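You operate a simulated robot arm through the tools that you are given. There is no shell and no other tool.

You run a simulated two-armed robot. Do the job below in one go: nothing can be reset, and whatever is moved stays where it is left.

## Task
Set the upper pump to speed 1, the lower to 1, both blue knobs to 1.
Fine: the two blue knobs by the zone valves.

It is judged by the outcome, as a careful person would: the job done as asked, and still so three seconds after it is handed in. It fails if anything else is knocked over, pushed out of place, dropped, spilled or broken.

## Robot
Two 7-joint arms with fingered hands on one trunk that stands fixed in place. Base frame: the origin is at the foot of the trunk, x ahead of it, y to its left, z up. Units: m, degrees, N and s.
The left shoulder is at [0.07, 0.154, 1.247], the right one opposite. With the tool pointing down near the work surface each hand reaches from about 0.1 to 0.86 m from the base axis, measured 20 degrees to its own side. Payload 3.9 kg a hand.
The TCP of each hand is the grasp point between the finger pads, 0.03 m short of the fingertips. In the tool frame z runs along the fingers and y along their closing line. The gripper opens to 0.104 m; its body begins 0.035 m behind the TCP. The gripper is a hand of 4 fingers: y runs from the thumb to the fingers, the wrist lies at [-0.017, -0.104, -0.178] in the tool frame, and closing takes about 1.5 s.
Orientation is that of the tool frame in the base frame, as a unit quaternion [w, x, y, z]. With the fingers straight down and the wrist toward the robot, the tool's x, y and z point along [0, 1, 0], [1, 0, 0] and [0, 0, -1] of the base frame.

## Interface
- The arms move only by the tool servo_tool. It takes "left_motion", "right_motion" or both (then of equal length, played together; a hand with none holds still); each is a list of rows, each a list of 7 numbers: the shift along the base's x, y, z in m, then the turn, a rotation vector about the base's x, y, z in degrees, then the closure, from 0 (fully open) to 1 (shut). In form: [[x, y, z, rx, ry, rz, claw], ...]. A call has 1 to 20 rows; each row is the pose to reach, as a shift and turn from the pose commanded when the call began. Each row takes 0.2 s and may step no farther than 0.05 m and 8.6 degrees from the row before; otherwise, or with a gripper value out of range, the whole call is refused. Where a pose cannot be reached the arm comes as near as it can. A force on the tool above 40 N (or 10 N above the force at the start of the call, whichever is more), or a blocked arm, ends the call early, and 0.2 s more pass. The fingers move at their own pace (about 0.072 m/s each) and stop on an object; they squeeze with about 22 N. The grip force told is the motor's: it shows also when the fingers shut on nothing. Time passes only in rows, and 0.2 s behind the last, so rows that repeat a pose let the fingers close. The reply holds the time, the measured pose of the TCP, the force on the tool along the base axes, the opening and the grip force, in the units named above and with some noise, with the torque about the TCP (base axes, N m) and any sound that the robot's microphone picked up.
- Cameras (640 x 400 px; columns grow to the right, rows downward): "scene" is now at [0.1354, 0.0265, 1.474]; the picture's right is [0.27, -0.96, 0.00], its down [-0.56, -0.16, -0.81] and it looks along [0.78, 0.22, -0.58] (base axes); focal length 225 px, centre (320, 200). "left" rides on the left gripper at [-0.066, -0.09, -0.126] in its tool frame; the picture's right is [-0.78, -0.30, 0.56], its down [0.57, -0.70, 0.42] and it looks along [0.26, 0.65, 0.71] (tool axes); focal length 275 px, centre (320, 200). "right" rides on the right gripper at [0.066, -0.09, -0.126] in its tool frame; the picture's right is [-0.78, 0.30, -0.56], its down [-0.57, -0.70, 0.42] and it looks along [-0.27, 0.65, 0.71] (tool axes); focal length 275 px, centre (320, 200). There is no depth. A picture from a camera that has moved, and an enlarged one, comes with that camera's place and axes in the base frame and with its lens.
- capture(camera): a new picture of that camera. It takes no simulated time.
- lift_body(by): slides the trunk up (or, below 0, down) by that many m; the arms and the scene camera ride with it, the base frame stays. It gives what a move gives, with no picture.
- set_grasp(shape, hand): the hand has 4 fingers and takes this shape, open, in about a second: jaw (thumb against the fingers, like two jaws); tri (thumb and two fingers); tip (a fingertip pinch); poke (one finger out to press); point (the index stretched); flat (the hand flat); cup (the hand cupped); fist (a fist). The gripper value then closes the fingers along that shape, each until it touches; the sizes above hold for jaw. It gives what a move gives, with no picture.
- turn_head(pan, tilt): turns the head with the scene camera to pan (to the left, within 86 degrees either way) and tilt (down, from -29 to 69), counted from straight ahead of the robot. It gives what a move gives.
- inspect(camera, box): a new picture of the part [left, top, right, bottom] of that camera's present view, enlarged. It takes no simulated time.
- close_job(): hands the job in; it is judged then, once.

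Places have to be worked out from the pictures, the camera data and where the tool is seen. Open the grippers and draw the arms clear of the work before you hand the job in, unless the task says otherwise.

The tools are called as name(argument=value, ...) on one line, values as JSON. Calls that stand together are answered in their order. servo_tool: Moves the arms, as the interface text tells. Its arguments: {"type":"object","properties":{"left_motion":{"type":"array","items":{"type":"array","items":{"type":"number"}}},"right_motion":{"type":"array","items":{"type":"array","items":{"type":"number"}}}},"required":[]} The other tools are called the same way: lift_body (by) moves the trunk up or down; set_grasp (shape, hand) gives the hand a shape; turn_head (pan, tilt) turns the head that bears the scene camera; capture (camera) takes a picture; inspect (camera, box) takes an enlarged picture of a part of a camera's view; close_job () hands the job in.

At the start:

```text
time: 0.0
left_ee_pos: [0.4001, 0.3478, 1.3616]
left_ee_rot: [0.0, 0.707, 0.707, 0.0]
left_force: [-0.1, -0.7, -1.4]
left_wrist_torque: [-0.04, -0.02, 0.01]
left_width: 0.1036
left_grip_force: 0.1
left_shape: jaw
right_ee_pos: [0.5701, -0.1069, 1.3458]
right_ee_rot: [0.0, 0.706, 0.708, 0.0]
right_force: [-0.8, 0.2, 0.0]
right_wrist_torque: [0.02, 0.02, -0.03]
right_width: 0.1036
right_grip_force: 0.0
right_shape: jaw
trunk travel left (down, up): [-0.7, 0.24]
head pan, tilt (commanded): [15.9, 35.7]
```

scene: 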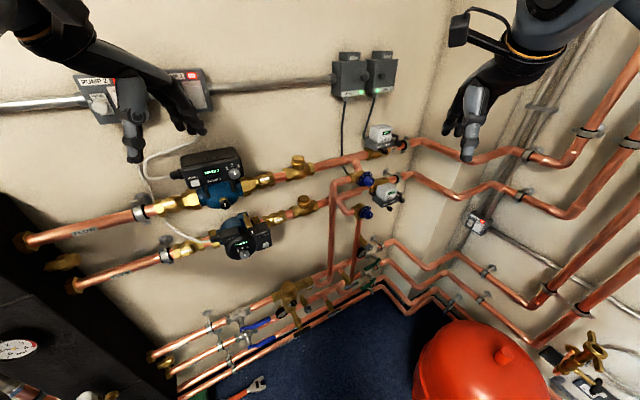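
right: 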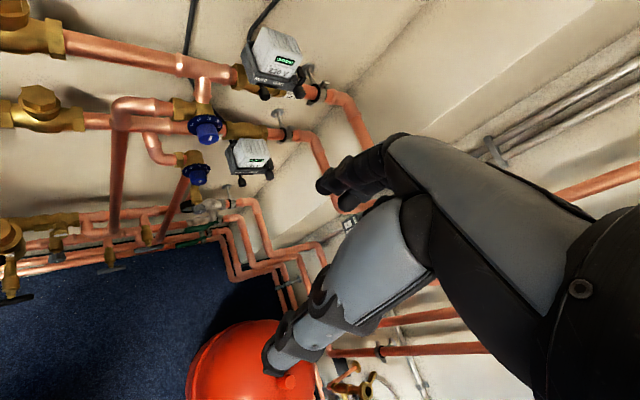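
left: 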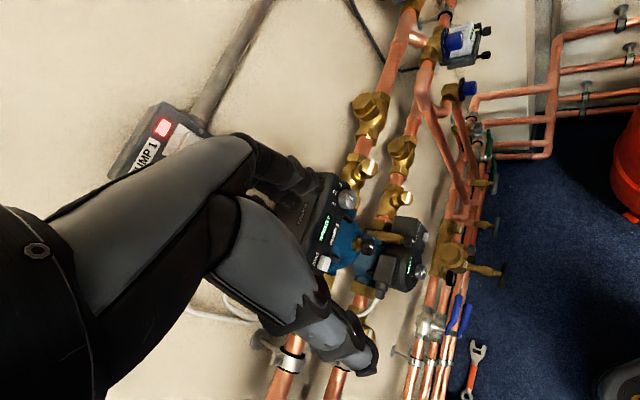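

I start by looking closely at the pumps and the blue knobs in the present view.

inspect(camera="scene", box=[160, 130, 320, 270])

inspect(camera="scene", box=[320, 110, 430, 260])

inspect(camera="left", box=[250, 150, 480, 320])

inspect(camera="right", box=[150, 80, 310, 220])

```text
2.86 times, centred on (240, 200) of scene
camera zoom: at [0.1354, 0.0265, 1.474], right [0.27, -0.96, 0.0], down [-0.56, -0.16, -0.81], along [0.78, 0.22, -0.58], focal length 644 px, centre (549, 200)
```

zoom: 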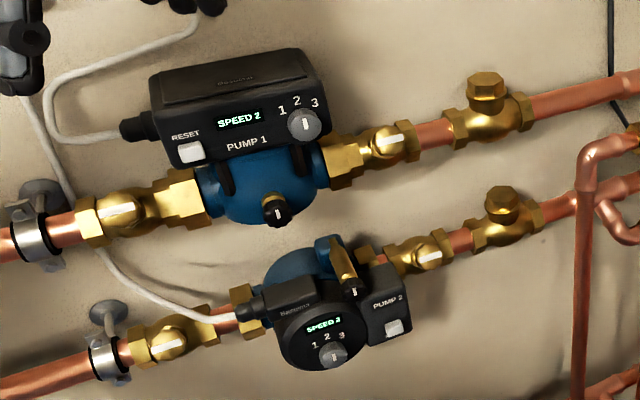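

```text
2.67 times, centred on (375, 185) of scene
camera zoom: at [0.1354, 0.0265, 1.474], right [0.27, -0.96, 0.0], down [-0.56, -0.16, -0.81], along [0.78, 0.22, -0.58], focal length 601 px, centre (173, 240)
```

zoom: 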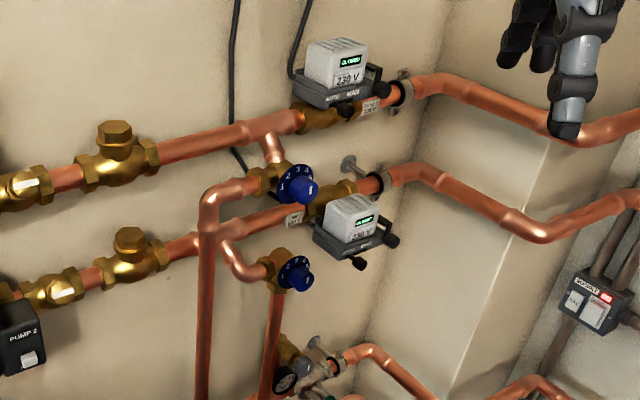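

```text
2.35 times, centred on (365, 235) of left
camera zoom: at [0.3104, 0.2802, 1.4865], right [-0.3, -0.78, -0.56], down [-0.7, 0.57, -0.42], along [0.65, 0.26, -0.71], focal length 648 px, centre (214, 118)
```

zoom: 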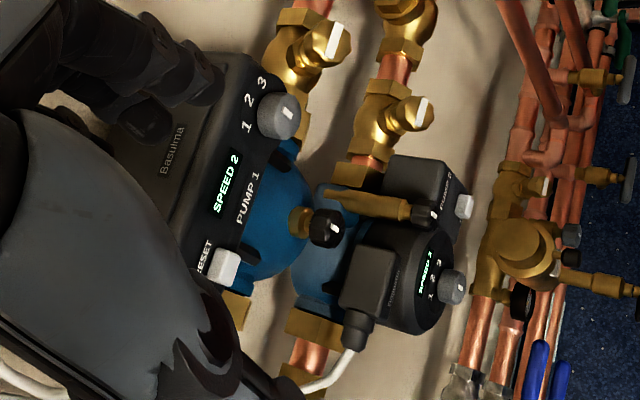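

```text
2.86 times, centred on (230, 150) of right
camera zoom: at [0.4806, -0.0402, 1.4707], right [0.3, -0.78, 0.56], down [-0.7, -0.57, -0.42], along [0.65, -0.26, -0.71], focal length 786 px, centre (577, 343)
```

zoom: 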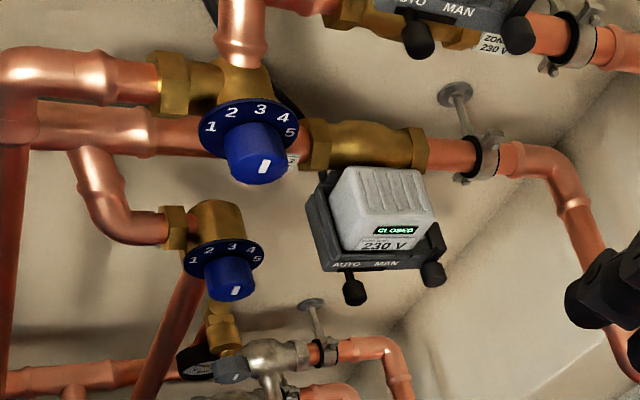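

From the scene and hand views I triangulate the wall as running at 45° (right along it u = (0.71,-0.71,0), into it w = (0.71,0.71,0)). The upper blue knob is near [0.81, 0.05, 1.07], the lower blue one near [0.85, 0.04, 0.90], and the pump knobs near [0.52, 0.34, 1.22] and [0.475, 0.337, 1.00]. I turn the right hand to point squarely at the wall, at a standoff in front of the blue knobs.

servo_tool(right_motion=[[0.008, 0.0006, -0.023, 2.93, -7.08, 2.93, 0], [0.016, 0.0012, -0.046, 5.86, -14.16, 5.86, 0], [0.024, 0.0018, -0.069, 8.79, -21.24, 8.79, 0], [0.032, 0.0024, -0.092, 11.72, -28.32, 11.72, 0], [0.04, 0.003, -0.115, 14.65, -35.4, 14.65, 0], [0.048, 0.0036, -0.138, 17.58, -42.48, 17.58, 0], [0.056, 0.0042, -0.161, 20.51, -49.56, 20.51, 0], [0.064, 0.0048, -0.184, 23.44, -56.64, 23.44, 0], [0.072, 0.0054, -0.207, 26.37, -63.72, 26.37, 0], [0.08, 0.006, -0.23, 29.3, -70.8, 29.3, 0], [0.088, 0.0066, -0.253, 32.23, -77.88, 32.23, 0], [0.096, 0.007, -0.276, 35.2, -84.9, 35.2, 0]])

```text
time: 2.6
left_ee_pos: [0.402, 0.3478, 1.36]
left_ee_rot: [-0.001, 0.707, 0.707, -0.001]
left_force: [0.4, 0.2, -0.1]
left_wrist_torque: [0.02, 0.04, -0.01]
left_width: 0.1036
left_grip_force: 0.0
left_shape: jaw
right_ee_pos: [0.6661, -0.099, 1.067]
right_ee_rot: [0.271, 0.27, 0.654, 0.653]
right_force: [0.8, 0.1, -0.7]
right_wrist_torque: [0.04, -0.01, 0.01]
right_width: 0.1038
right_grip_force: 0.1
right_shape: jaw
trunk travel left (down, up): [-0.7, 0.24]
head pan, tilt (commanded): [15.9, 35.7]
```

The right hand reached the standoff pose exactly. I look from the right hand and from the scene camera.

capture(camera="right")

capture(camera="scene")

inspect(camera="scene", box=[330, 120, 420, 240])

```text
taken
camera right: at [0.5316, -0.1407, 0.9781], right [0.16, -0.94, 0.3], down [0.71, -0.11, -0.7], along [0.69, 0.32, 0.65], focal length 275 px, centre (320, 200)
```

right: 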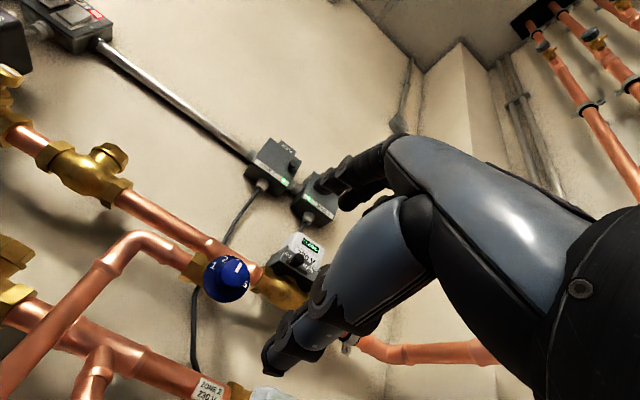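

```text
taken
camera scene: at [0.1372, 0.0272, 1.4739], right [0.27, -0.96, 0.0], down [-0.56, -0.16, -0.81], along [0.78, 0.22, -0.59], focal length 225 px, centre (320, 200)
```

scene: 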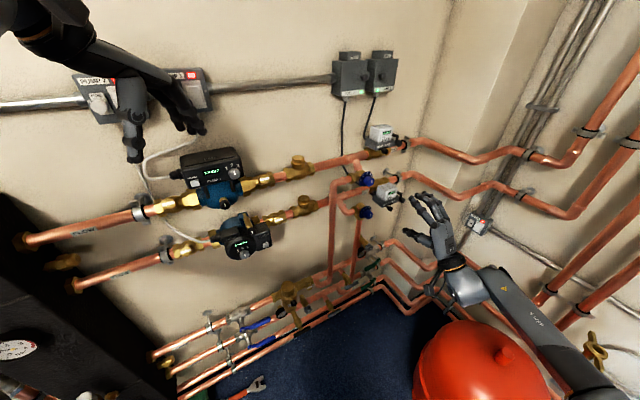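

```text
3.33 times, centred on (375, 180) of scene
camera zoom: at [0.1372, 0.0272, 1.4739], right [0.27, -0.96, 0.0], down [-0.56, -0.16, -0.81], along [0.78, 0.22, -0.59], focal length 751 px, centre (137, 267)
```

zoom: 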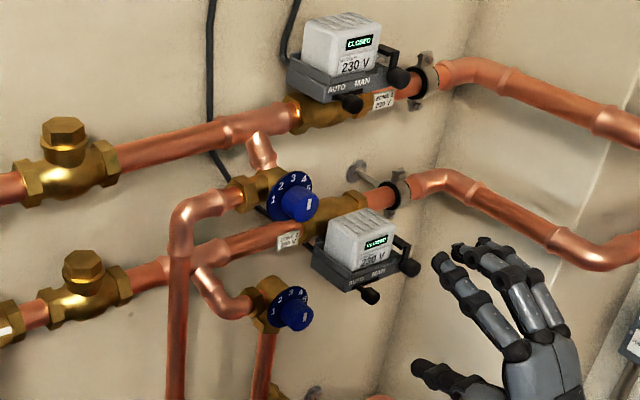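

I enlarge the knob in the hand camera's view to read its pointer.

inspect(camera="right", box=[180, 230, 280, 320])

inspect(camera="scene", box=[350, 165, 390, 225])

```text
4.44 times, centred on (230, 275) of right
camera zoom: at [0.5316, -0.1407, 0.9781], right [0.16, -0.94, 0.3], down [0.71, -0.11, -0.7], along [0.69, 0.32, 0.65], focal length 1224 px, centre (720, -133)
```

zoom: 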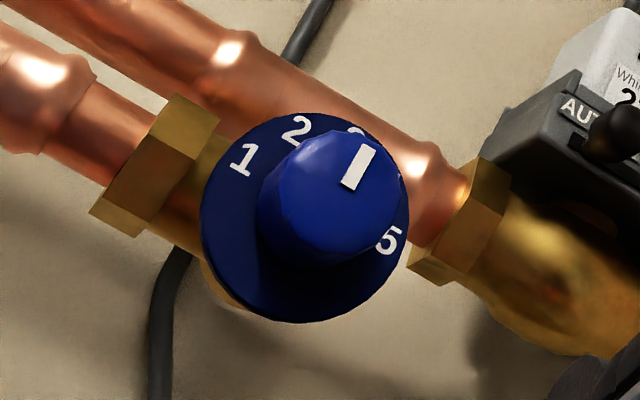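

```text
6.67 times, centred on (370, 195) of scene
camera zoom: at [0.1372, 0.0272, 1.4739], right [0.27, -0.96, 0.0], down [-0.56, -0.16, -0.81], along [0.78, 0.22, -0.59], focal length 1502 px, centre (-13, 233)
```

zoom: 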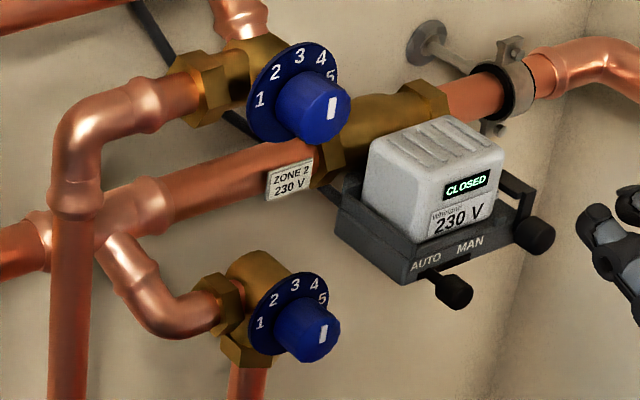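

Both knobs carry digits at 45° spacing (1 at left, 3 on top), and the white bars stand near 3, so each has to turn about 90° counter-clockwise. I try the tip shape on the right hand to see how the fingers look.

set_grasp(hand="right", shape="tip")

inspect(camera="scene", box=[390, 170, 530, 320])

capture(camera="right")

```text
time: 3.5
left_ee_pos: [0.4011, 0.3482, 1.3619]
left_ee_rot: [0.0, 0.707, 0.707, 0.0]
left_force: [-0.7, 0.6, -0.4]
left_wrist_torque: [-0.01, 0.01, -0.01]
left_width: 0.1038
left_grip_force: 0.1
left_shape: jaw
right_ee_pos: [0.6649, -0.0997, 1.0695]
right_ee_rot: [0.271, 0.271, 0.654, 0.652]
right_force: [-0.9, -0.2, -0.1]
right_wrist_torque: [0.02, -0.01, 0.0]
right_width: 0.1039
right_grip_force: 0.1
right_shape: tip
trunk travel left (down, up): [-0.7, 0.24]
head pan, tilt (commanded): [15.9, 35.7]
```

```text
2.67 times, centred on (460, 245) of scene
camera zoom: at [0.1351, 0.0263, 1.4741], right [0.27, -0.96, 0.0], down [-0.56, -0.16, -0.81], along [0.78, 0.22, -0.58], focal length 601 px, centre (-53, 80)
```

zoom: 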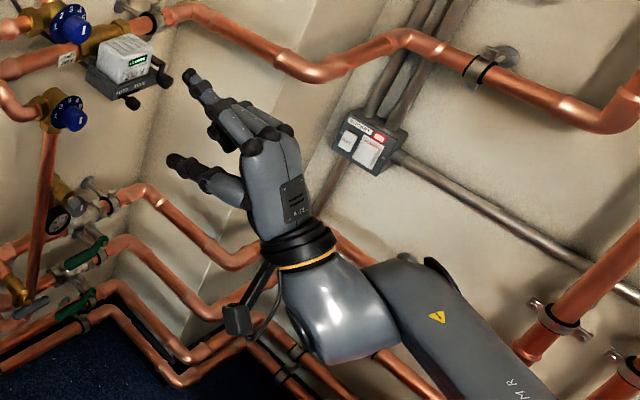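

```text
taken
camera right: at [0.53, -0.1415, 0.9794], right [0.16, -0.94, 0.3], down [0.7, -0.1, -0.7], along [0.69, 0.32, 0.65], focal length 275 px, centre (320, 200)
```

right: 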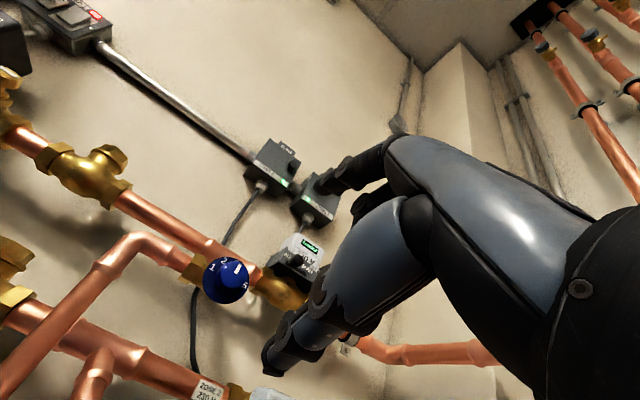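

The tip shape stretches thumb and index and curls the rest, which suits small knobs. I close it once in free air to see where the tips meet relative to the TCP.

servo_tool(right_motion=[[0, 0, 0, 0, 0, 0, 0.75], [0, 0, 0, 0, 0, 0, 0.75], [0, 0, 0, 0, 0, 0, 0.75], [0, 0, 0, 0, 0, 0, 0.75], [0, 0, 0, 0, 0, 0, 0.75], [0, 0, 0, 0, 0, 0, 0.75]])

inspect(camera="scene", box=[410, 180, 490, 250])

capture(camera="right")

```text
time: 4.9
left_ee_pos: [0.4003, 0.348, 1.3616]
left_ee_rot: [0.0, 0.707, 0.707, 0.0]
left_force: [0.4, 1.5, 0.1]
left_wrist_torque: [0.02, 0.01, -0.03]
left_width: 0.1036
left_grip_force: 0.0
left_shape: jaw
right_ee_pos: [0.6645, -0.1, 1.0697]
right_ee_rot: [0.271, 0.271, 0.653, 0.654]
right_force: [0.2, -0.1, -0.2]
right_wrist_torque: [0.01, 0.03, -0.02]
right_width: 0.0265
right_grip_force: 0.1
right_shape: tip
trunk travel left (down, up): [-0.7, 0.24]
head pan, tilt (commanded): [15.9, 35.7]
```

```text
5.71 times, centred on (450, 215) of scene
camera zoom: at [0.1354, 0.0265, 1.474], right [0.27, -0.96, 0.0], down [-0.56, -0.16, -0.81], along [0.78, 0.22, -0.58], focal length 1287 px, centre (-423, 114)
```

zoom: 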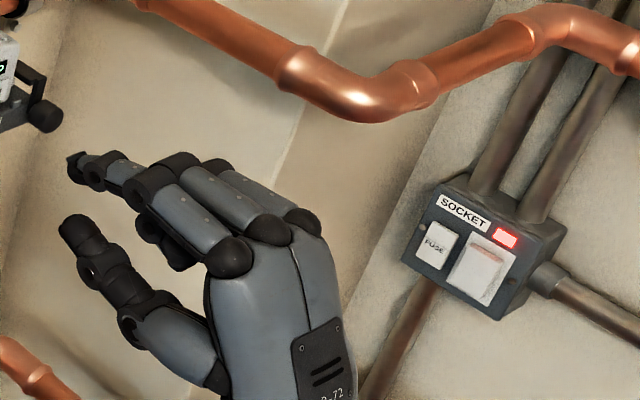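

```text
taken
camera right: at [0.5303, -0.1413, 0.9791], right [0.16, -0.94, 0.3], down [0.71, -0.1, -0.7], along [0.69, 0.32, 0.65], focal length 275 px, centre (320, 200)
```

right: 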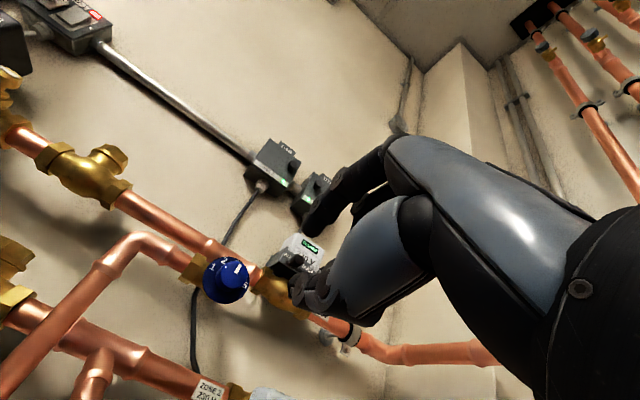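

The tips meet where the TCP predicts. I refine the upper blue knob's front centre to about [0.792, 0.039, 1.092]; I open the hand, move to a standoff 9 cm short of it on its axis, and roll 45° clockwise so there is room to turn back 90°.

servo_tool(right_motion=[[0.0106, 0.0129, 0.0037, 5.303, 5.303, 0, 0.2], [0.0212, 0.0258, 0.0074, 10.606, 10.606, 0, 0.2], [0.0318, 0.0387, 0.011, 15.909, 15.909, 0, 0.2], [0.0424, 0.0515, 0.0147, 21.212, 21.212, 0, 0.2], [0.053, 0.0644, 0.0184, 26.515, 26.515, 0, 0.2], [0.0636, 0.0773, 0.022, 31.82, 31.82, 0, 0.2], [0.0636, 0.0773, 0.022, 31.82, 31.82, 0, 0.2]])

inspect(camera="scene", box=[340, 140, 460, 250])

capture(camera="right")

```text
time: 6.5
left_ee_pos: [0.4017, 0.3485, 1.3604]
left_ee_rot: [0.001, 0.707, 0.707, 0.0]
left_force: [-0.1, -0.8, -0.1]
left_wrist_torque: [0.03, -0.01, -0.02]
left_width: 0.1035
left_grip_force: 0.0
left_shape: jaw
right_ee_pos: [0.7309, -0.0242, 1.0925]
right_ee_rot: [-0.001, 0.5, 0.5, 0.707]
right_force: [0.0, 0.0, 0.9]
right_wrist_torque: [0.01, 0.0, 0.03]
right_width: 0.083
right_grip_force: 0.1
right_shape: tip
trunk travel left (down, up): [-0.7, 0.24]
head pan, tilt (commanded): [15.9, 35.7]
```

```text
3.64 times, centred on (400, 195) of scene
camera zoom: at [0.1353, 0.0261, 1.474], right [0.27, -0.96, 0.0], down [-0.56, -0.16, -0.81], along [0.78, 0.22, -0.58], focal length 819 px, centre (29, 218)
```

zoom: 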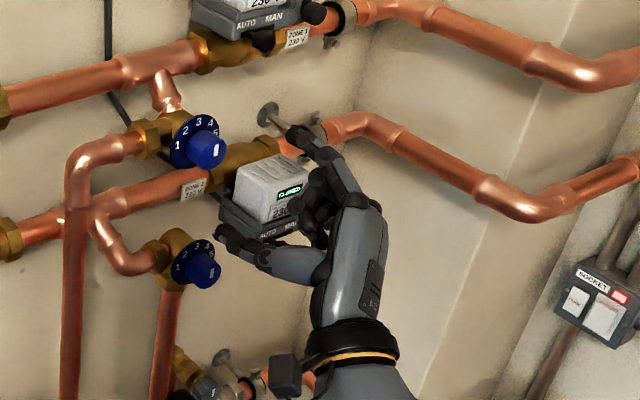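

```text
taken
camera right: at [0.5645, -0.0342, 1.0749], right [0.14, -0.93, -0.34], down [0.23, 0.37, -0.9], along [0.96, 0.05, 0.27], focal length 275 px, centre (320, 200)
```

right: 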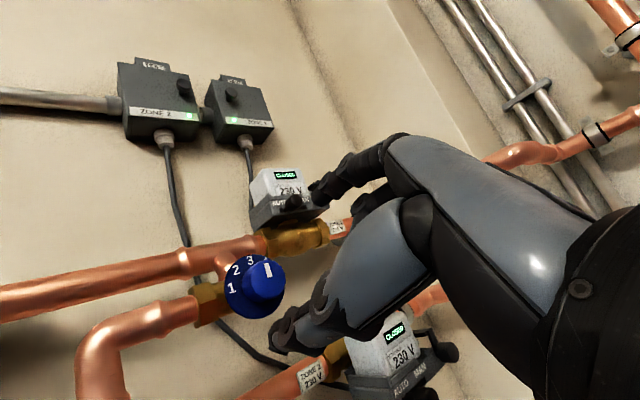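

The hand lies on the planned axis. I zoom in from the hand camera for a second fix on the knob's centre.

inspect(camera="right", box=[200, 230, 320, 340])

inspect(camera="scene", box=[355, 165, 385, 195])

```text
3.64 times, centred on (260, 285) of right
camera zoom: at [0.5645, -0.0342, 1.0749], right [0.14, -0.93, -0.34], down [0.23, 0.37, -0.9], along [0.96, 0.05, 0.27], focal length 1001 px, centre (538, -109)
```

zoom: 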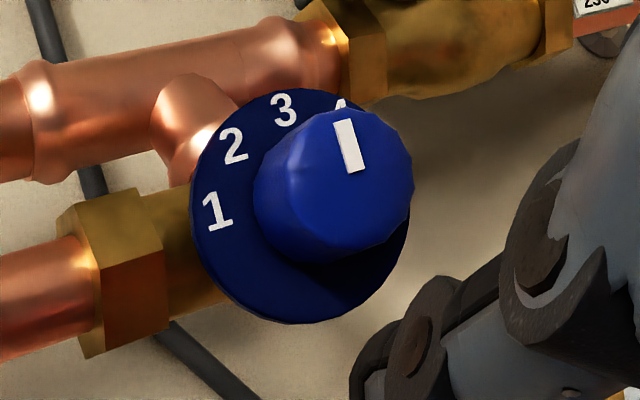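

```text
13.33 times, centred on (370, 180) of scene
camera zoom: at [0.1353, 0.0261, 1.474], right [0.27, -0.96, 0.0], down [-0.56, -0.16, -0.81], along [0.78, 0.22, -0.58], focal length 3003 px, centre (-347, 467)
```

zoom: 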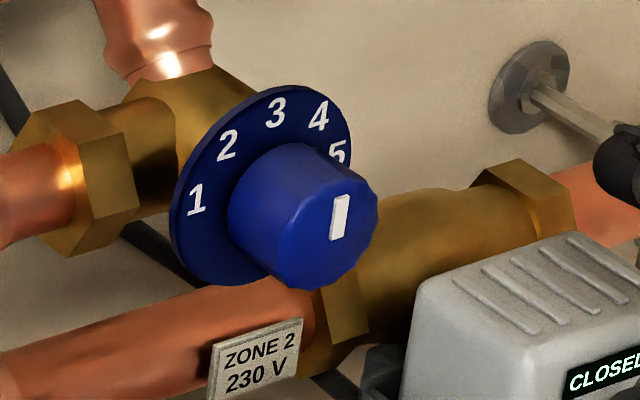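

The second fix gives the knob front at about u 0.535, w 0.591, z 1.089. I move in part of the way along the axis and check alignment.

servo_tool(right_motion=[[0.0137, 0.0093, -0.0014, 0, 0, 0, 0.2], [0.0273, 0.0228, -0.0028, 0, 0, 0, 0.2], [0.0396, 0.0353, -0.0028, 0, 0, 0, 0.2], [0.0396, 0.0353, -0.0028, 0, 0, 0, 0.2]])

inspect(camera="scene", box=[345, 150, 415, 220])

capture(camera="right")

```text
time: 7.5
left_ee_pos: [0.4006, 0.3475, 1.361]
left_ee_rot: [0.0, 0.707, 0.707, 0.0]
left_force: [0.0, 0.5, -0.4]
left_wrist_torque: [0.01, 0.02, 0.03]
left_width: 0.1039
left_grip_force: 0.1
left_shape: jaw
right_ee_pos: [0.7684, 0.0128, 1.0886]
right_ee_rot: [0.0, 0.5, 0.5, 0.707]
right_force: [-0.1, 0.2, -0.3]
right_wrist_torque: [0.01, -0.02, 0.01]
right_width: 0.0832
right_grip_force: 0.2
right_shape: tip
trunk travel left (down, up): [-0.7, 0.24]
head pan, tilt (commanded): [15.9, 35.7]
```

```text
5.71 times, centred on (380, 185) of scene
camera zoom: at [0.1354, 0.0263, 1.474], right [0.27, -0.96, 0.0], down [-0.56, -0.16, -0.81], along [0.78, 0.22, -0.58], focal length 1287 px, centre (-23, 286)
```

zoom: 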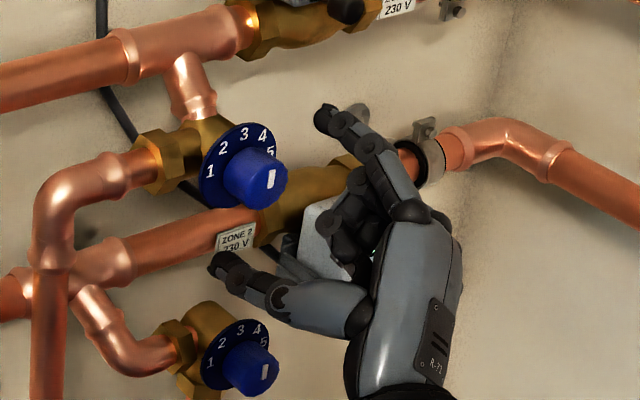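

```text
taken
camera right: at [0.6026, 0.0025, 1.0714], right [0.14, -0.93, -0.34], down [0.24, 0.36, -0.9], along [0.96, 0.05, 0.27], focal length 275 px, centre (320, 200)
```

right: 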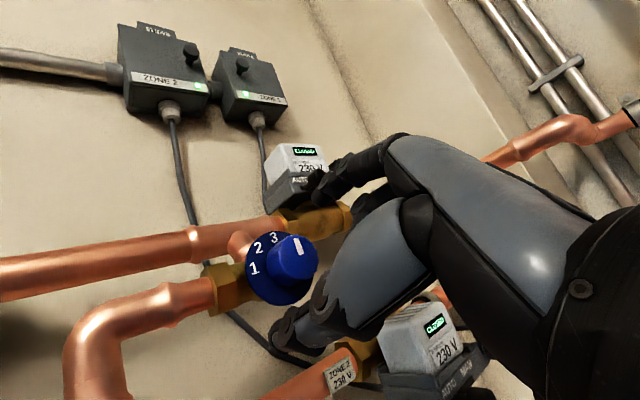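

Thumb and index straddle the knob evenly in both views. I go in the last 3 cm and close on the knob.

servo_tool(right_motion=[[0.0071, 0.0071, -0.001, 0, 0, 0, 0.2], [0.0142, 0.0142, -0.001, 0, 0, 0, 0.2], [0.0212, 0.0212, -0.001, 0, 0, 0, 0.2], [0.0212, 0.0212, -0.001, 0, 0, 0, 0.2], [0.0212, 0.0212, -0.001, 0, 0, 0, 0.5], [0.0212, 0.0212, -0.001, 0, 0, 0, 1], [0.0212, 0.0212, -0.001, 0, 0, 0, 1], [0.0212, 0.0212, -0.001, 0, 0, 0, 1], [0.0212, 0.0212, -0.001, 0, 0, 0, 1]])

inspect(camera="scene", box=[345, 150, 415, 220])

capture(camera="right")

```text
time: 9.5
left_ee_pos: [0.4003, 0.3465, 1.3611]
left_ee_rot: [0.0, 0.708, 0.706, 0.001]
left_force: [-0.3, 0.4, -0.3]
left_wrist_torque: [0.02, 0.0, 0.0]
left_width: 0.1037
left_grip_force: 0.1
left_shape: jaw
right_ee_pos: [0.7885, 0.0315, 1.0873]
right_ee_rot: [0.0, 0.499, 0.5, 0.708]
right_force: [-5.3, -5.5, -2.5]
right_wrist_torque: [0.15, 0.18, -0.15]
right_width: 0.0351
right_grip_force: 22.1
right_shape: tip
trunk travel left (down, up): [-0.7, 0.24]
head pan, tilt (commanded): [15.9, 35.7]
```

```text
5.71 times, centred on (380, 185) of scene
camera zoom: at [0.1342, 0.0248, 1.4742], right [0.27, -0.96, 0.0], down [-0.56, -0.16, -0.81], along [0.78, 0.22, -0.58], focal length 1287 px, centre (-23, 286)
```

zoom: 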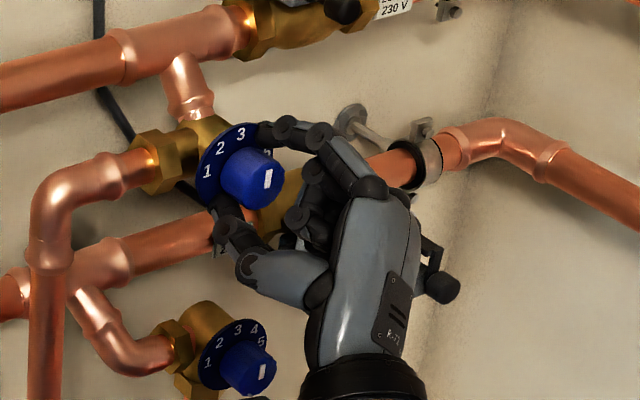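

```text
taken
camera right: at [0.6225, 0.0221, 1.0705], right [0.14, -0.93, -0.34], down [0.24, 0.37, -0.9], along [0.96, 0.05, 0.27], focal length 275 px, centre (320, 200)
```

right: 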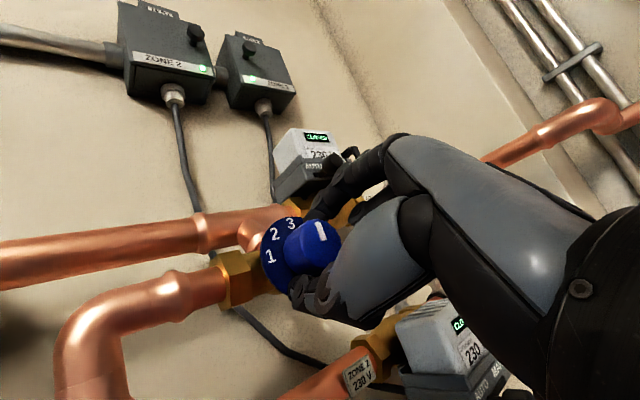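

The knob is held (35 mm wide, 22 N), with a slight push against the dial, so I back off 3 mm and turn counter-clockwise about the axis by the first 45°.

servo_tool(right_motion=[[-0.0021, -0.0021, 0, 0, 0, 0, 1], [-0.0021, -0.0021, 0, -5.303, -5.303, 0, 1], [-0.0021, -0.0021, 0, -10.606, -10.606, 0, 1], [-0.0021, -0.0021, 0, -15.909, -15.909, 0, 1], [-0.0021, -0.0021, 0, -21.212, -21.212, 0, 1], [-0.0021, -0.0021, 0, -26.515, -26.515, 0, 1], [-0.0021, -0.0021, 0, -31.82, -31.82, 0, 1], [-0.0021, -0.0021, 0, -31.82, -31.82, 0, 1]])

inspect(camera="scene", box=[345, 150, 415, 220])

capture(camera="right")

```text
time: 11.3
left_ee_pos: [0.3998, 0.3501, 1.3612]
left_ee_rot: [0.002, 0.708, 0.706, 0.0]
left_force: [-0.9, -0.9, -0.3]
left_wrist_torque: [0.0, 0.01, -0.03]
left_width: 0.1039
left_grip_force: 0.0
left_shape: jaw
right_ee_pos: [0.7624, 0.0379, 1.0954]
right_ee_rot: [0.27, 0.269, 0.654, 0.653]
right_force: [-7.9, 6.8, -1.2]
right_wrist_torque: [0.06, 0.06, 0.22]
right_width: 0.0241
right_grip_force: 22.0
right_shape: tip
right hand out of reach, approached as far as the arm can: row 4, 5, 6, 7, 8
trunk travel left (down, up): [-0.7, 0.24]
head pan, tilt (commanded): [15.9, 35.7]
```

```text
5.71 times, centred on (380, 185) of scene
camera zoom: at [0.1332, 0.0299, 1.4742], right [0.28, -0.96, 0.0], down [-0.56, -0.16, -0.81], along [0.78, 0.22, -0.58], focal length 1287 px, centre (-23, 286)
```

zoom: 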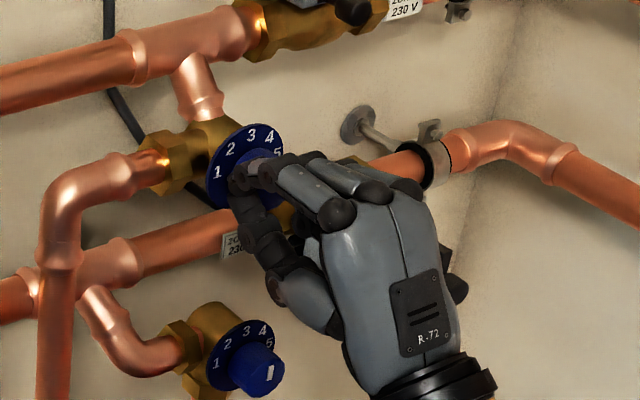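

```text
taken
camera right: at [0.6287, -0.0049, 1.0055], right [0.16, -0.94, 0.3], down [0.71, -0.1, -0.7], along [0.69, 0.32, 0.65], focal length 275 px, centre (320, 200)
```

right: 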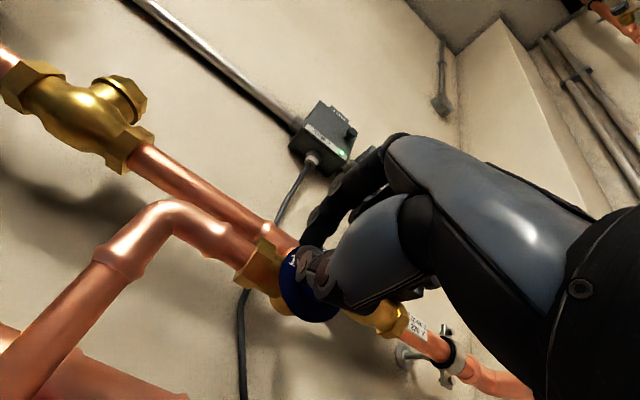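

The arm ran short of reach, so the grip slid sideways toward the robot. I open, retreat along the axis, and will lower the trunk so that the shoulder is level with the wrist before trying again.

servo_tool(right_motion=[[0, 0, 0, 0, 0, 0, 0.1], [0, 0, 0, 0, 0, 0, 0.1], [0, 0, 0, 0, 0, 0, 0.1], [0, 0, 0, 0, 0, 0, 0.1], [-0.012, -0.012, 0, 0, 0, 0, 0.1], [-0.024, -0.024, 0, 0, 0, 0, 0.1], [-0.036, -0.036, 0, 0, 0, 0, 0.1], [-0.05, -0.05, 0, 0, 0, 0, 0.1], [-0.065, -0.065, 0, 0, 0, 0, 0.1], [-0.085, -0.085, 0, 0, 0, 0, 0.1], [-0.1, -0.1, 0, 0, 0, 0, 0.1]])

inspect(camera="scene", box=[345, 150, 415, 220])

capture(camera="right")

```text
time: 13.7
left_ee_pos: [0.4006, 0.3474, 1.3627]
left_ee_rot: [-0.001, 0.707, 0.707, 0.0]
left_force: [-0.2, 0.4, -0.9]
left_wrist_torque: [0.02, 0.03, 0.04]
left_width: 0.1039
left_grip_force: 0.0
left_shape: jaw
right_ee_pos: [0.6661, -0.0662, 1.0948]
right_ee_rot: [0.271, 0.27, 0.653, 0.653]
right_force: [-0.1, -0.2, -0.4]
right_wrist_torque: [0.02, -0.05, -0.01]
right_width: 0.0934
right_grip_force: 0.1
right_shape: tip
trunk travel left (down, up): [-0.7, 0.24]
head pan, tilt (commanded): [15.9, 35.7]
```

```text
5.71 times, centred on (380, 185) of scene
camera zoom: at [0.1347, 0.0255, 1.4741], right [0.27, -0.96, 0.0], down [-0.56, -0.16, -0.81], along [0.78, 0.22, -0.58], focal length 1287 px, centre (-23, 286)
```

zoom: 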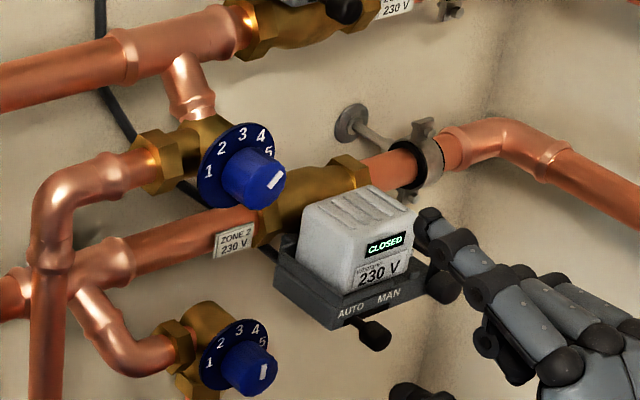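

```text
taken
camera right: at [0.5322, -0.1079, 1.005], right [0.16, -0.94, 0.3], down [0.71, -0.1, -0.7], along [0.69, 0.32, 0.65], focal length 275 px, centre (320, 200)
```

right: 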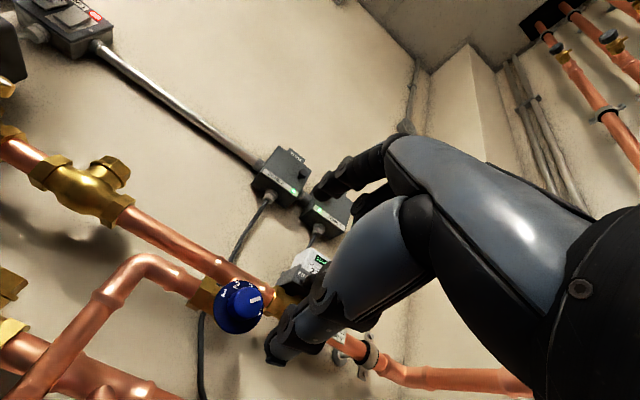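

The commanded pose was clamped and the hand is clear. I zoom in on the upper knob to see where it now stands.

inspect(camera="scene", box=[355, 165, 385, 195])

inspect(camera="right", box=[200, 265, 290, 345])

inspect(camera="scene", box=[355, 195, 385, 225])

```text
13.33 times, centred on (370, 180) of scene
camera zoom: at [0.1347, 0.0255, 1.4741], right [0.27, -0.96, 0.0], down [-0.56, -0.16, -0.81], along [0.78, 0.22, -0.58], focal length 3003 px, centre (-347, 467)
```

zoom: 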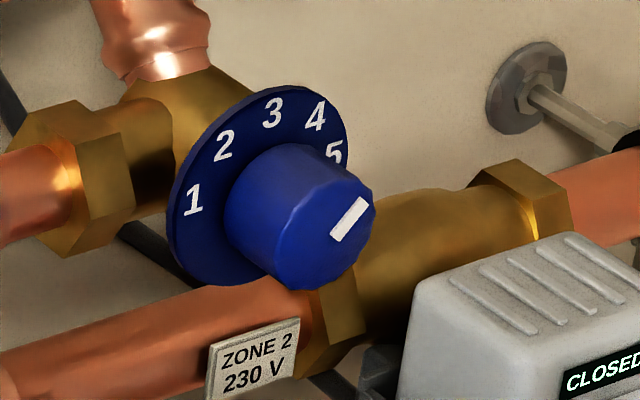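

```text
5.00 times, centred on (245, 305) of right
camera zoom: at [0.5322, -0.1079, 1.005], right [0.16, -0.94, 0.3], down [0.71, -0.1, -0.7], along [0.69, 0.32, 0.65], focal length 1376 px, centre (695, -325)
```

zoom: 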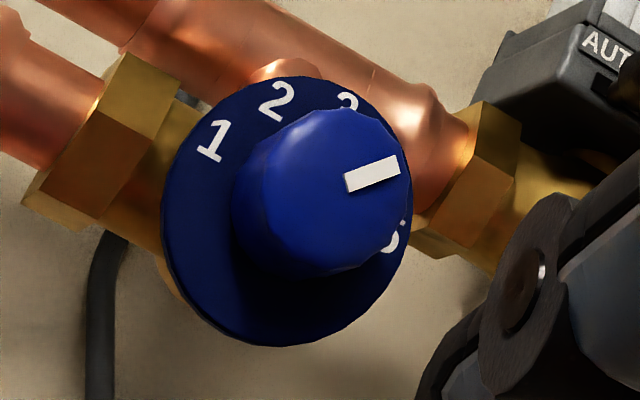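

```text
13.33 times, centred on (370, 210) of scene
camera zoom: at [0.1347, 0.0255, 1.4741], right [0.27, -0.96, 0.0], down [-0.56, -0.16, -0.81], along [0.78, 0.22, -0.58], focal length 3003 px, centre (-347, 67)
```

zoom: 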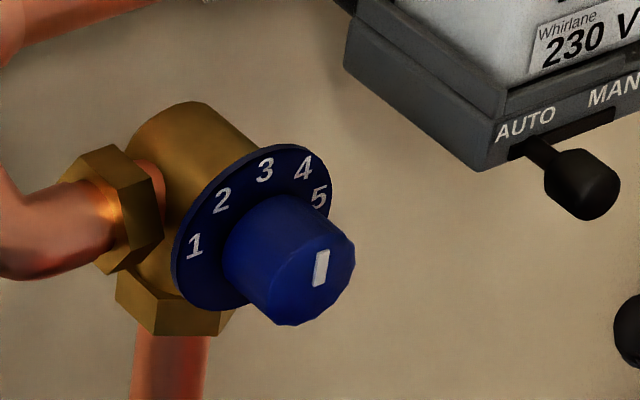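

The slip left the upper knob at 4, so it now needs 135° counter-clockwise; the lower blue one is at 3. I move the left hand up and back clear of the pumps first, then lower the trunk by 0.25 m to gain reach.

servo_tool(left_motion=[[-0.014, -0.01, 0.04, 0, 0, 0, 0], [-0.028, -0.02, 0.08, 0, 0, 0, 0], [-0.042, -0.03, 0.12, 0, 0, 0, 0], [-0.056, -0.04, 0.16, 0, 0, 0, 0], [-0.07, -0.05, 0.2, 0, 0, 0, 0]])

lift_body(by=-0.25)

capture(camera="scene")

capture(camera="right")

```text
time: 14.9
left_ee_pos: [0.3289, 0.2954, 1.5583]
left_ee_rot: [0.0, 0.708, 0.706, 0.002]
left_force: [-0.4, -1.3, 0.5]
left_wrist_torque: [0.01, 0.04, 0.06]
left_width: 0.1036
left_grip_force: 0.0
left_shape: jaw
right_ee_pos: [0.6671, -0.0688, 1.0952]
right_ee_rot: [0.27, 0.27, 0.653, 0.654]
right_force: [0.1, -0.1, 0.8]
right_wrist_torque: [0.01, 0.01, 0.04]
right_width: 0.0932
right_grip_force: 0.1
right_shape: tip
trunk travel left (down, up): [-0.7, 0.24]
head pan, tilt (commanded): [15.9, 35.7]
```

```text
time: 17.5
left_ee_pos: [0.3317, 0.2982, 1.3072]
left_ee_rot: [0.0, 0.707, 0.707, 0.0]
left_force: [0.8, 0.1, 0.3]
left_wrist_torque: [-0.02, -0.01, -0.03]
left_width: 0.1038
left_grip_force: 0.1
left_shape: jaw
right_ee_pos: [0.668, -0.0664, 0.8446]
right_ee_rot: [0.271, 0.271, 0.653, 0.653]
right_force: [0.6, -0.2, 0.3]
right_wrist_torque: [-0.02, 0.0, -0.01]
right_width: 0.0935
right_grip_force: 0.1
right_shape: tip
trunk travel left (down, up): [-0.45, 0.49]
head pan, tilt (commanded): [15.9, 35.7]
```

```text
taken
camera scene: at [0.1352, 0.0264, 1.2241], right [0.27, -0.96, 0.0], down [-0.56, -0.16, -0.81], along [0.78, 0.22, -0.58], focal length 225 px, centre (320, 200)
```

scene: 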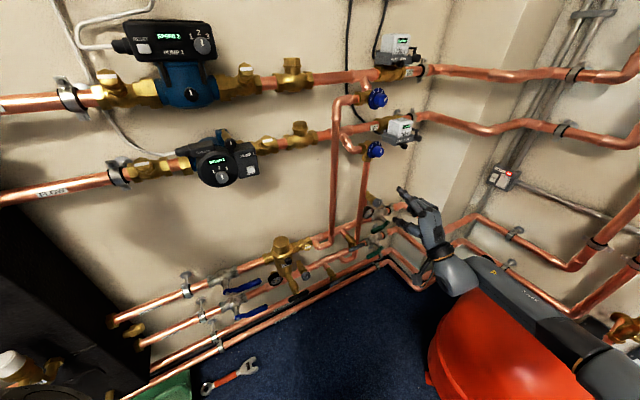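

```text
taken
camera right: at [0.5329, -0.1072, 0.7548], right [0.16, -0.94, 0.3], down [0.71, -0.1, -0.7], along [0.69, 0.32, 0.65], focal length 275 px, centre (320, 200)
```

right: 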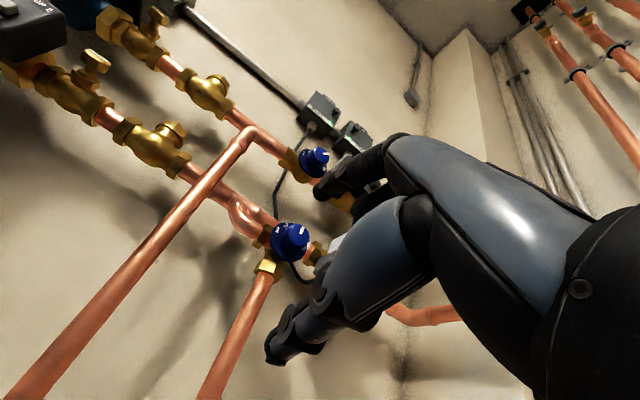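

Both blue knobs are well visible from the lowered camera. I zoom in for a new fix on each.

inspect(camera="scene", box=[355, 80, 405, 110])

inspect(camera="scene", box=[350, 135, 400, 165])

inspect(camera="right", box=[250, 130, 350, 280])

```text
12.80 times, centred on (380, 95) of scene
camera zoom: at [0.1352, 0.0264, 1.2241], right [0.27, -0.96, 0.0], down [-0.56, -0.16, -0.81], along [0.78, 0.22, -0.58], focal length 2883 px, centre (-448, 1544)
```

zoom: 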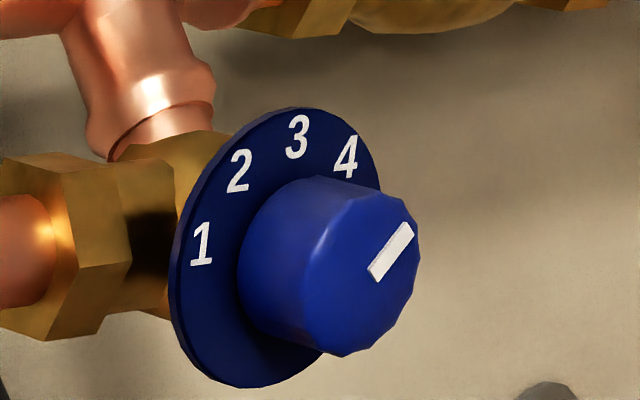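

```text
12.80 times, centred on (375, 150) of scene
camera zoom: at [0.1352, 0.0264, 1.2241], right [0.27, -0.96, 0.0], down [-0.56, -0.16, -0.81], along [0.78, 0.22, -0.58], focal length 2883 px, centre (-384, 840)
```

zoom: 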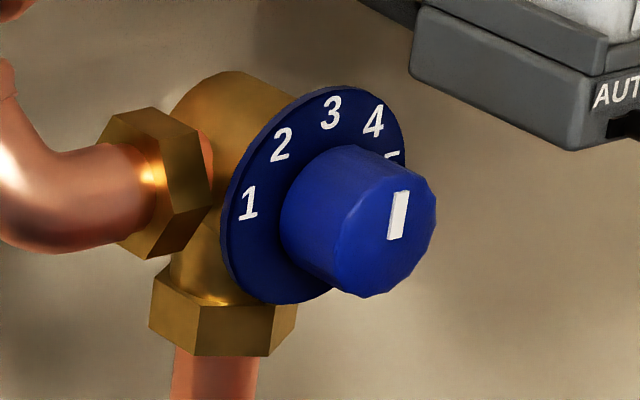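

```text
2.67 times, centred on (300, 205) of right
camera zoom: at [0.5329, -0.1072, 0.7548], right [0.16, -0.94, 0.3], down [0.71, -0.1, -0.7], along [0.69, 0.32, 0.65], focal length 734 px, centre (373, 187)
```

zoom: 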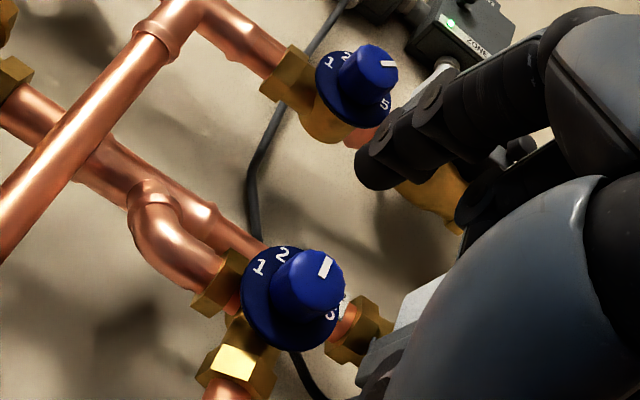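

The fixes agree: upper knob front at u 0.533, w 0.588, z 1.090; lower at u 0.554, w 0.587, z 0.941. I bring the right hand to the standoff for the upper knob, rolled 67° clockwise, so I can turn back toward zero roll within reach.

servo_tool(right_motion=[[0.0079, 0.0055, 0.0307, 5.966, 5.966, 0, 0.2], [0.0158, 0.0109, 0.0613, 11.932, 11.932, 0, 0.2], [0.0238, 0.0164, 0.092, 17.9, 17.9, 0, 0.2], [0.0317, 0.0218, 0.1226, 23.86, 23.86, 0, 0.2], [0.0396, 0.0273, 0.1532, 29.83, 29.83, 0, 0.2], [0.0475, 0.0328, 0.1839, 35.8, 35.8, 0, 0.2], [0.0555, 0.0382, 0.2145, 41.76, 41.76, 0, 0.2], [0.0634, 0.0437, 0.2452, 47.73, 47.73, 0, 0.2], [0.0634, 0.0437, 0.2452, 47.73, 47.73, 0, 0.2]])

inspect(camera="scene", box=[350, 60, 470, 170])

capture(camera="right")

```text
time: 19.7
left_ee_pos: [0.3303, 0.2975, 1.3069]
left_ee_rot: [0.0, 0.707, 0.707, 0.0]
left_force: [-0.9, 0.1, -0.6]
left_wrist_torque: [0.0, -0.01, 0.03]
left_width: 0.1037
left_grip_force: 0.0
left_shape: jaw
right_ee_pos: [0.7471, -0.0701, 1.0851]
right_ee_rot: [-0.086, 0.597, 0.402, 0.689]
right_force: [0.3, 0.1, -0.5]
right_wrist_torque: [-0.01, 0.0, 0.02]
right_width: 0.0832
right_grip_force: 0.1
right_shape: tip
right hand out of reach, approached as far as the arm can: row 8, 9
trunk travel left (down, up): [-0.45, 0.49]
head pan, tilt (commanded): [15.9, 35.7]
stopped in row 9 (right hand): the arm was blocked; the commanded pose is now the measured one
```

```text
3.64 times, centred on (410, 115) of scene
camera zoom: at [0.1354, 0.0258, 1.224], right [0.27, -0.96, 0.0], down [-0.56, -0.16, -0.81], along [0.78, 0.22, -0.58], focal length 819 px, centre (-7, 509)
```

zoom: 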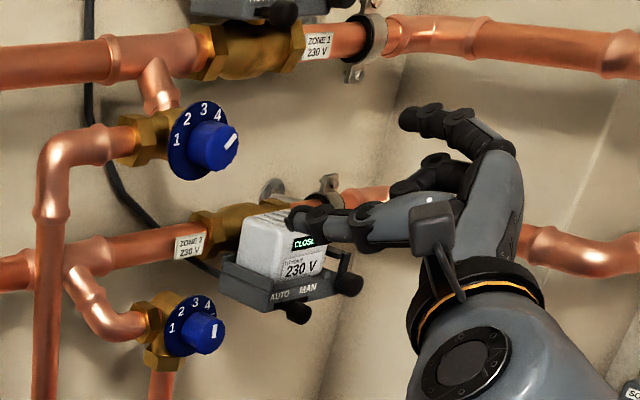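

```text
taken
camera right: at [0.5824, -0.068, 1.1082], right [-0.03, -0.84, -0.54], down [0.06, 0.54, -0.84], along [1.0, -0.06, 0.03], focal length 275 px, centre (320, 200)
```

right: 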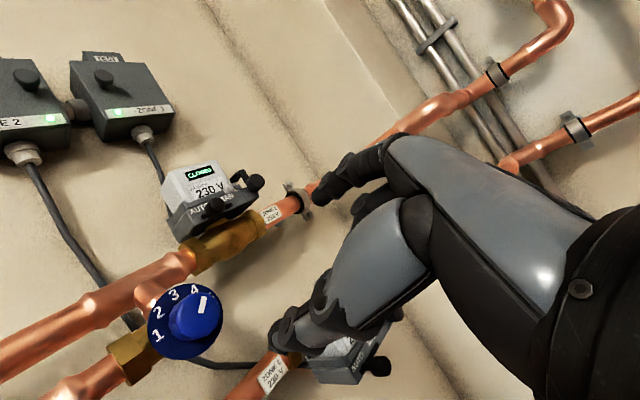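

The arm was blocked near the end of the roll. I look at the whole scene to see how the arm lies.

capture(camera="scene")

capture(camera="left")

```text
taken
camera scene: at [0.1354, 0.0258, 1.224], right [0.27, -0.96, 0.0], down [-0.56, -0.16, -0.81], along [0.78, 0.22, -0.58], focal length 225 px, centre (320, 200)
```

scene: 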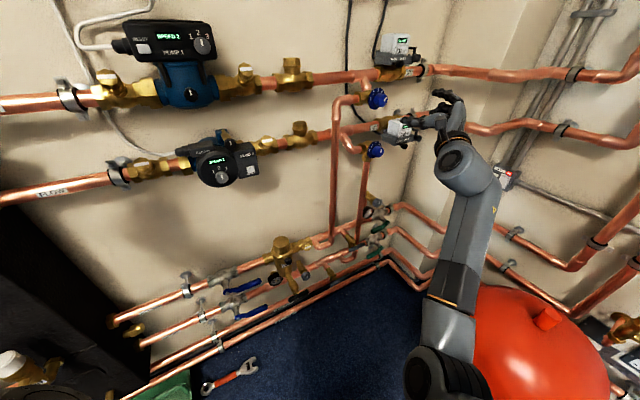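

```text
taken
camera left: at [0.2413, 0.2306, 1.4317], right [-0.3, -0.78, -0.56], down [-0.7, 0.57, -0.42], along [0.65, 0.27, -0.71], focal length 275 px, centre (320, 200)
```

left: 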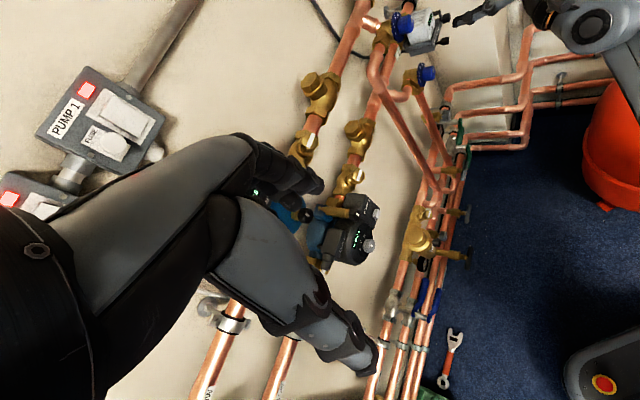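

Elbow and tank are well apart, so it was a joint limit of the wrist with the trunk this low. I straighten the hand back to a 45° roll, pull back, and raise the trunk partly.

servo_tool(right_motion=[[-0.0112, 0.0046, -0.0287, -2.97, -3.47, 1.06, 0.2], [-0.0225, 0.0093, -0.0575, -5.94, -6.94, 2.11, 0.2], [-0.0337, 0.0139, -0.0862, -8.91, -10.41, 3.17, 0.2], [-0.045, 0.0185, -0.115, -11.88, -13.88, 4.22, 0.2], [-0.045, 0.0185, -0.115, -11.88, -13.88, 4.22, 0.2]])

lift_body(by=0.12)

```text
time: 20.9
left_ee_pos: [0.3314, 0.2993, 1.3063]
left_ee_rot: [0.0, 0.707, 0.708, 0.0]
left_force: [-0.5, 0.4, 0.1]
left_wrist_torque: [0.0, -0.01, 0.0]
left_width: 0.1036
left_grip_force: 0.1
left_shape: jaw
right_ee_pos: [0.7023, -0.0456, 0.9692]
right_ee_rot: [-0.004, 0.499, 0.501, 0.707]
right_force: [0.4, 0.4, -0.6]
right_wrist_torque: [-0.02, -0.03, -0.01]
right_width: 0.0832
right_grip_force: 0.0
right_shape: tip
trunk travel left (down, up): [-0.45, 0.49]
head pan, tilt (commanded): [15.9, 35.7]
```

```text
time: 22.4
left_ee_pos: [0.3321, 0.2991, 1.4271]
left_ee_rot: [0.0, 0.707, 0.707, -0.001]
left_force: [0.6, -0.7, -0.5]
left_wrist_torque: [-0.01, 0.01, 0.03]
left_width: 0.1037
left_grip_force: 0.1
left_shape: jaw
right_ee_pos: [0.7032, -0.047, 1.0882]
right_ee_rot: [-0.004, 0.5, 0.5, 0.708]
right_force: [0.0, 0.1, -0.4]
right_wrist_torque: [0.03, 0.0, 0.04]
right_width: 0.0834
right_grip_force: 0.2
right_shape: tip
trunk travel left (down, up): [-0.57, 0.37]
head pan, tilt (commanded): [15.9, 35.7]
```

The hand is squarely on its 45° roll at the standoff. I test here whether a larger clockwise roll (67°) is within reach at this trunk height.

servo_tool(right_motion=[[0, 0, 0, 5.303, 5.303, 0, 0.2], [0, 0, 0, 10.606, 10.606, 0, 0.2], [0, 0, 0, 15.909, 15.909, 0, 0.2], [0, 0, 0, 15.909, 15.909, 0, 0.2]])

```text
time: 23.4
left_ee_pos: [0.3318, 0.2981, 1.4253]
left_ee_rot: [-0.001, 0.708, 0.706, 0.0]
left_force: [0.2, 0.1, -0.2]
left_wrist_torque: [0.02, -0.02, -0.01]
left_width: 0.1035
left_grip_force: 0.0
left_shape: jaw
right_ee_pos: [0.7042, -0.0481, 1.0869]
right_ee_rot: [-0.143, 0.587, 0.392, 0.694]
right_force: [-0.6, -0.3, 0.2]
right_wrist_torque: [0.03, -0.03, -0.01]
right_width: 0.0835
right_grip_force: 0.0
right_shape: tip
trunk travel left (down, up): [-0.57, 0.37]
head pan, tilt (commanded): [15.9, 35.7]
```

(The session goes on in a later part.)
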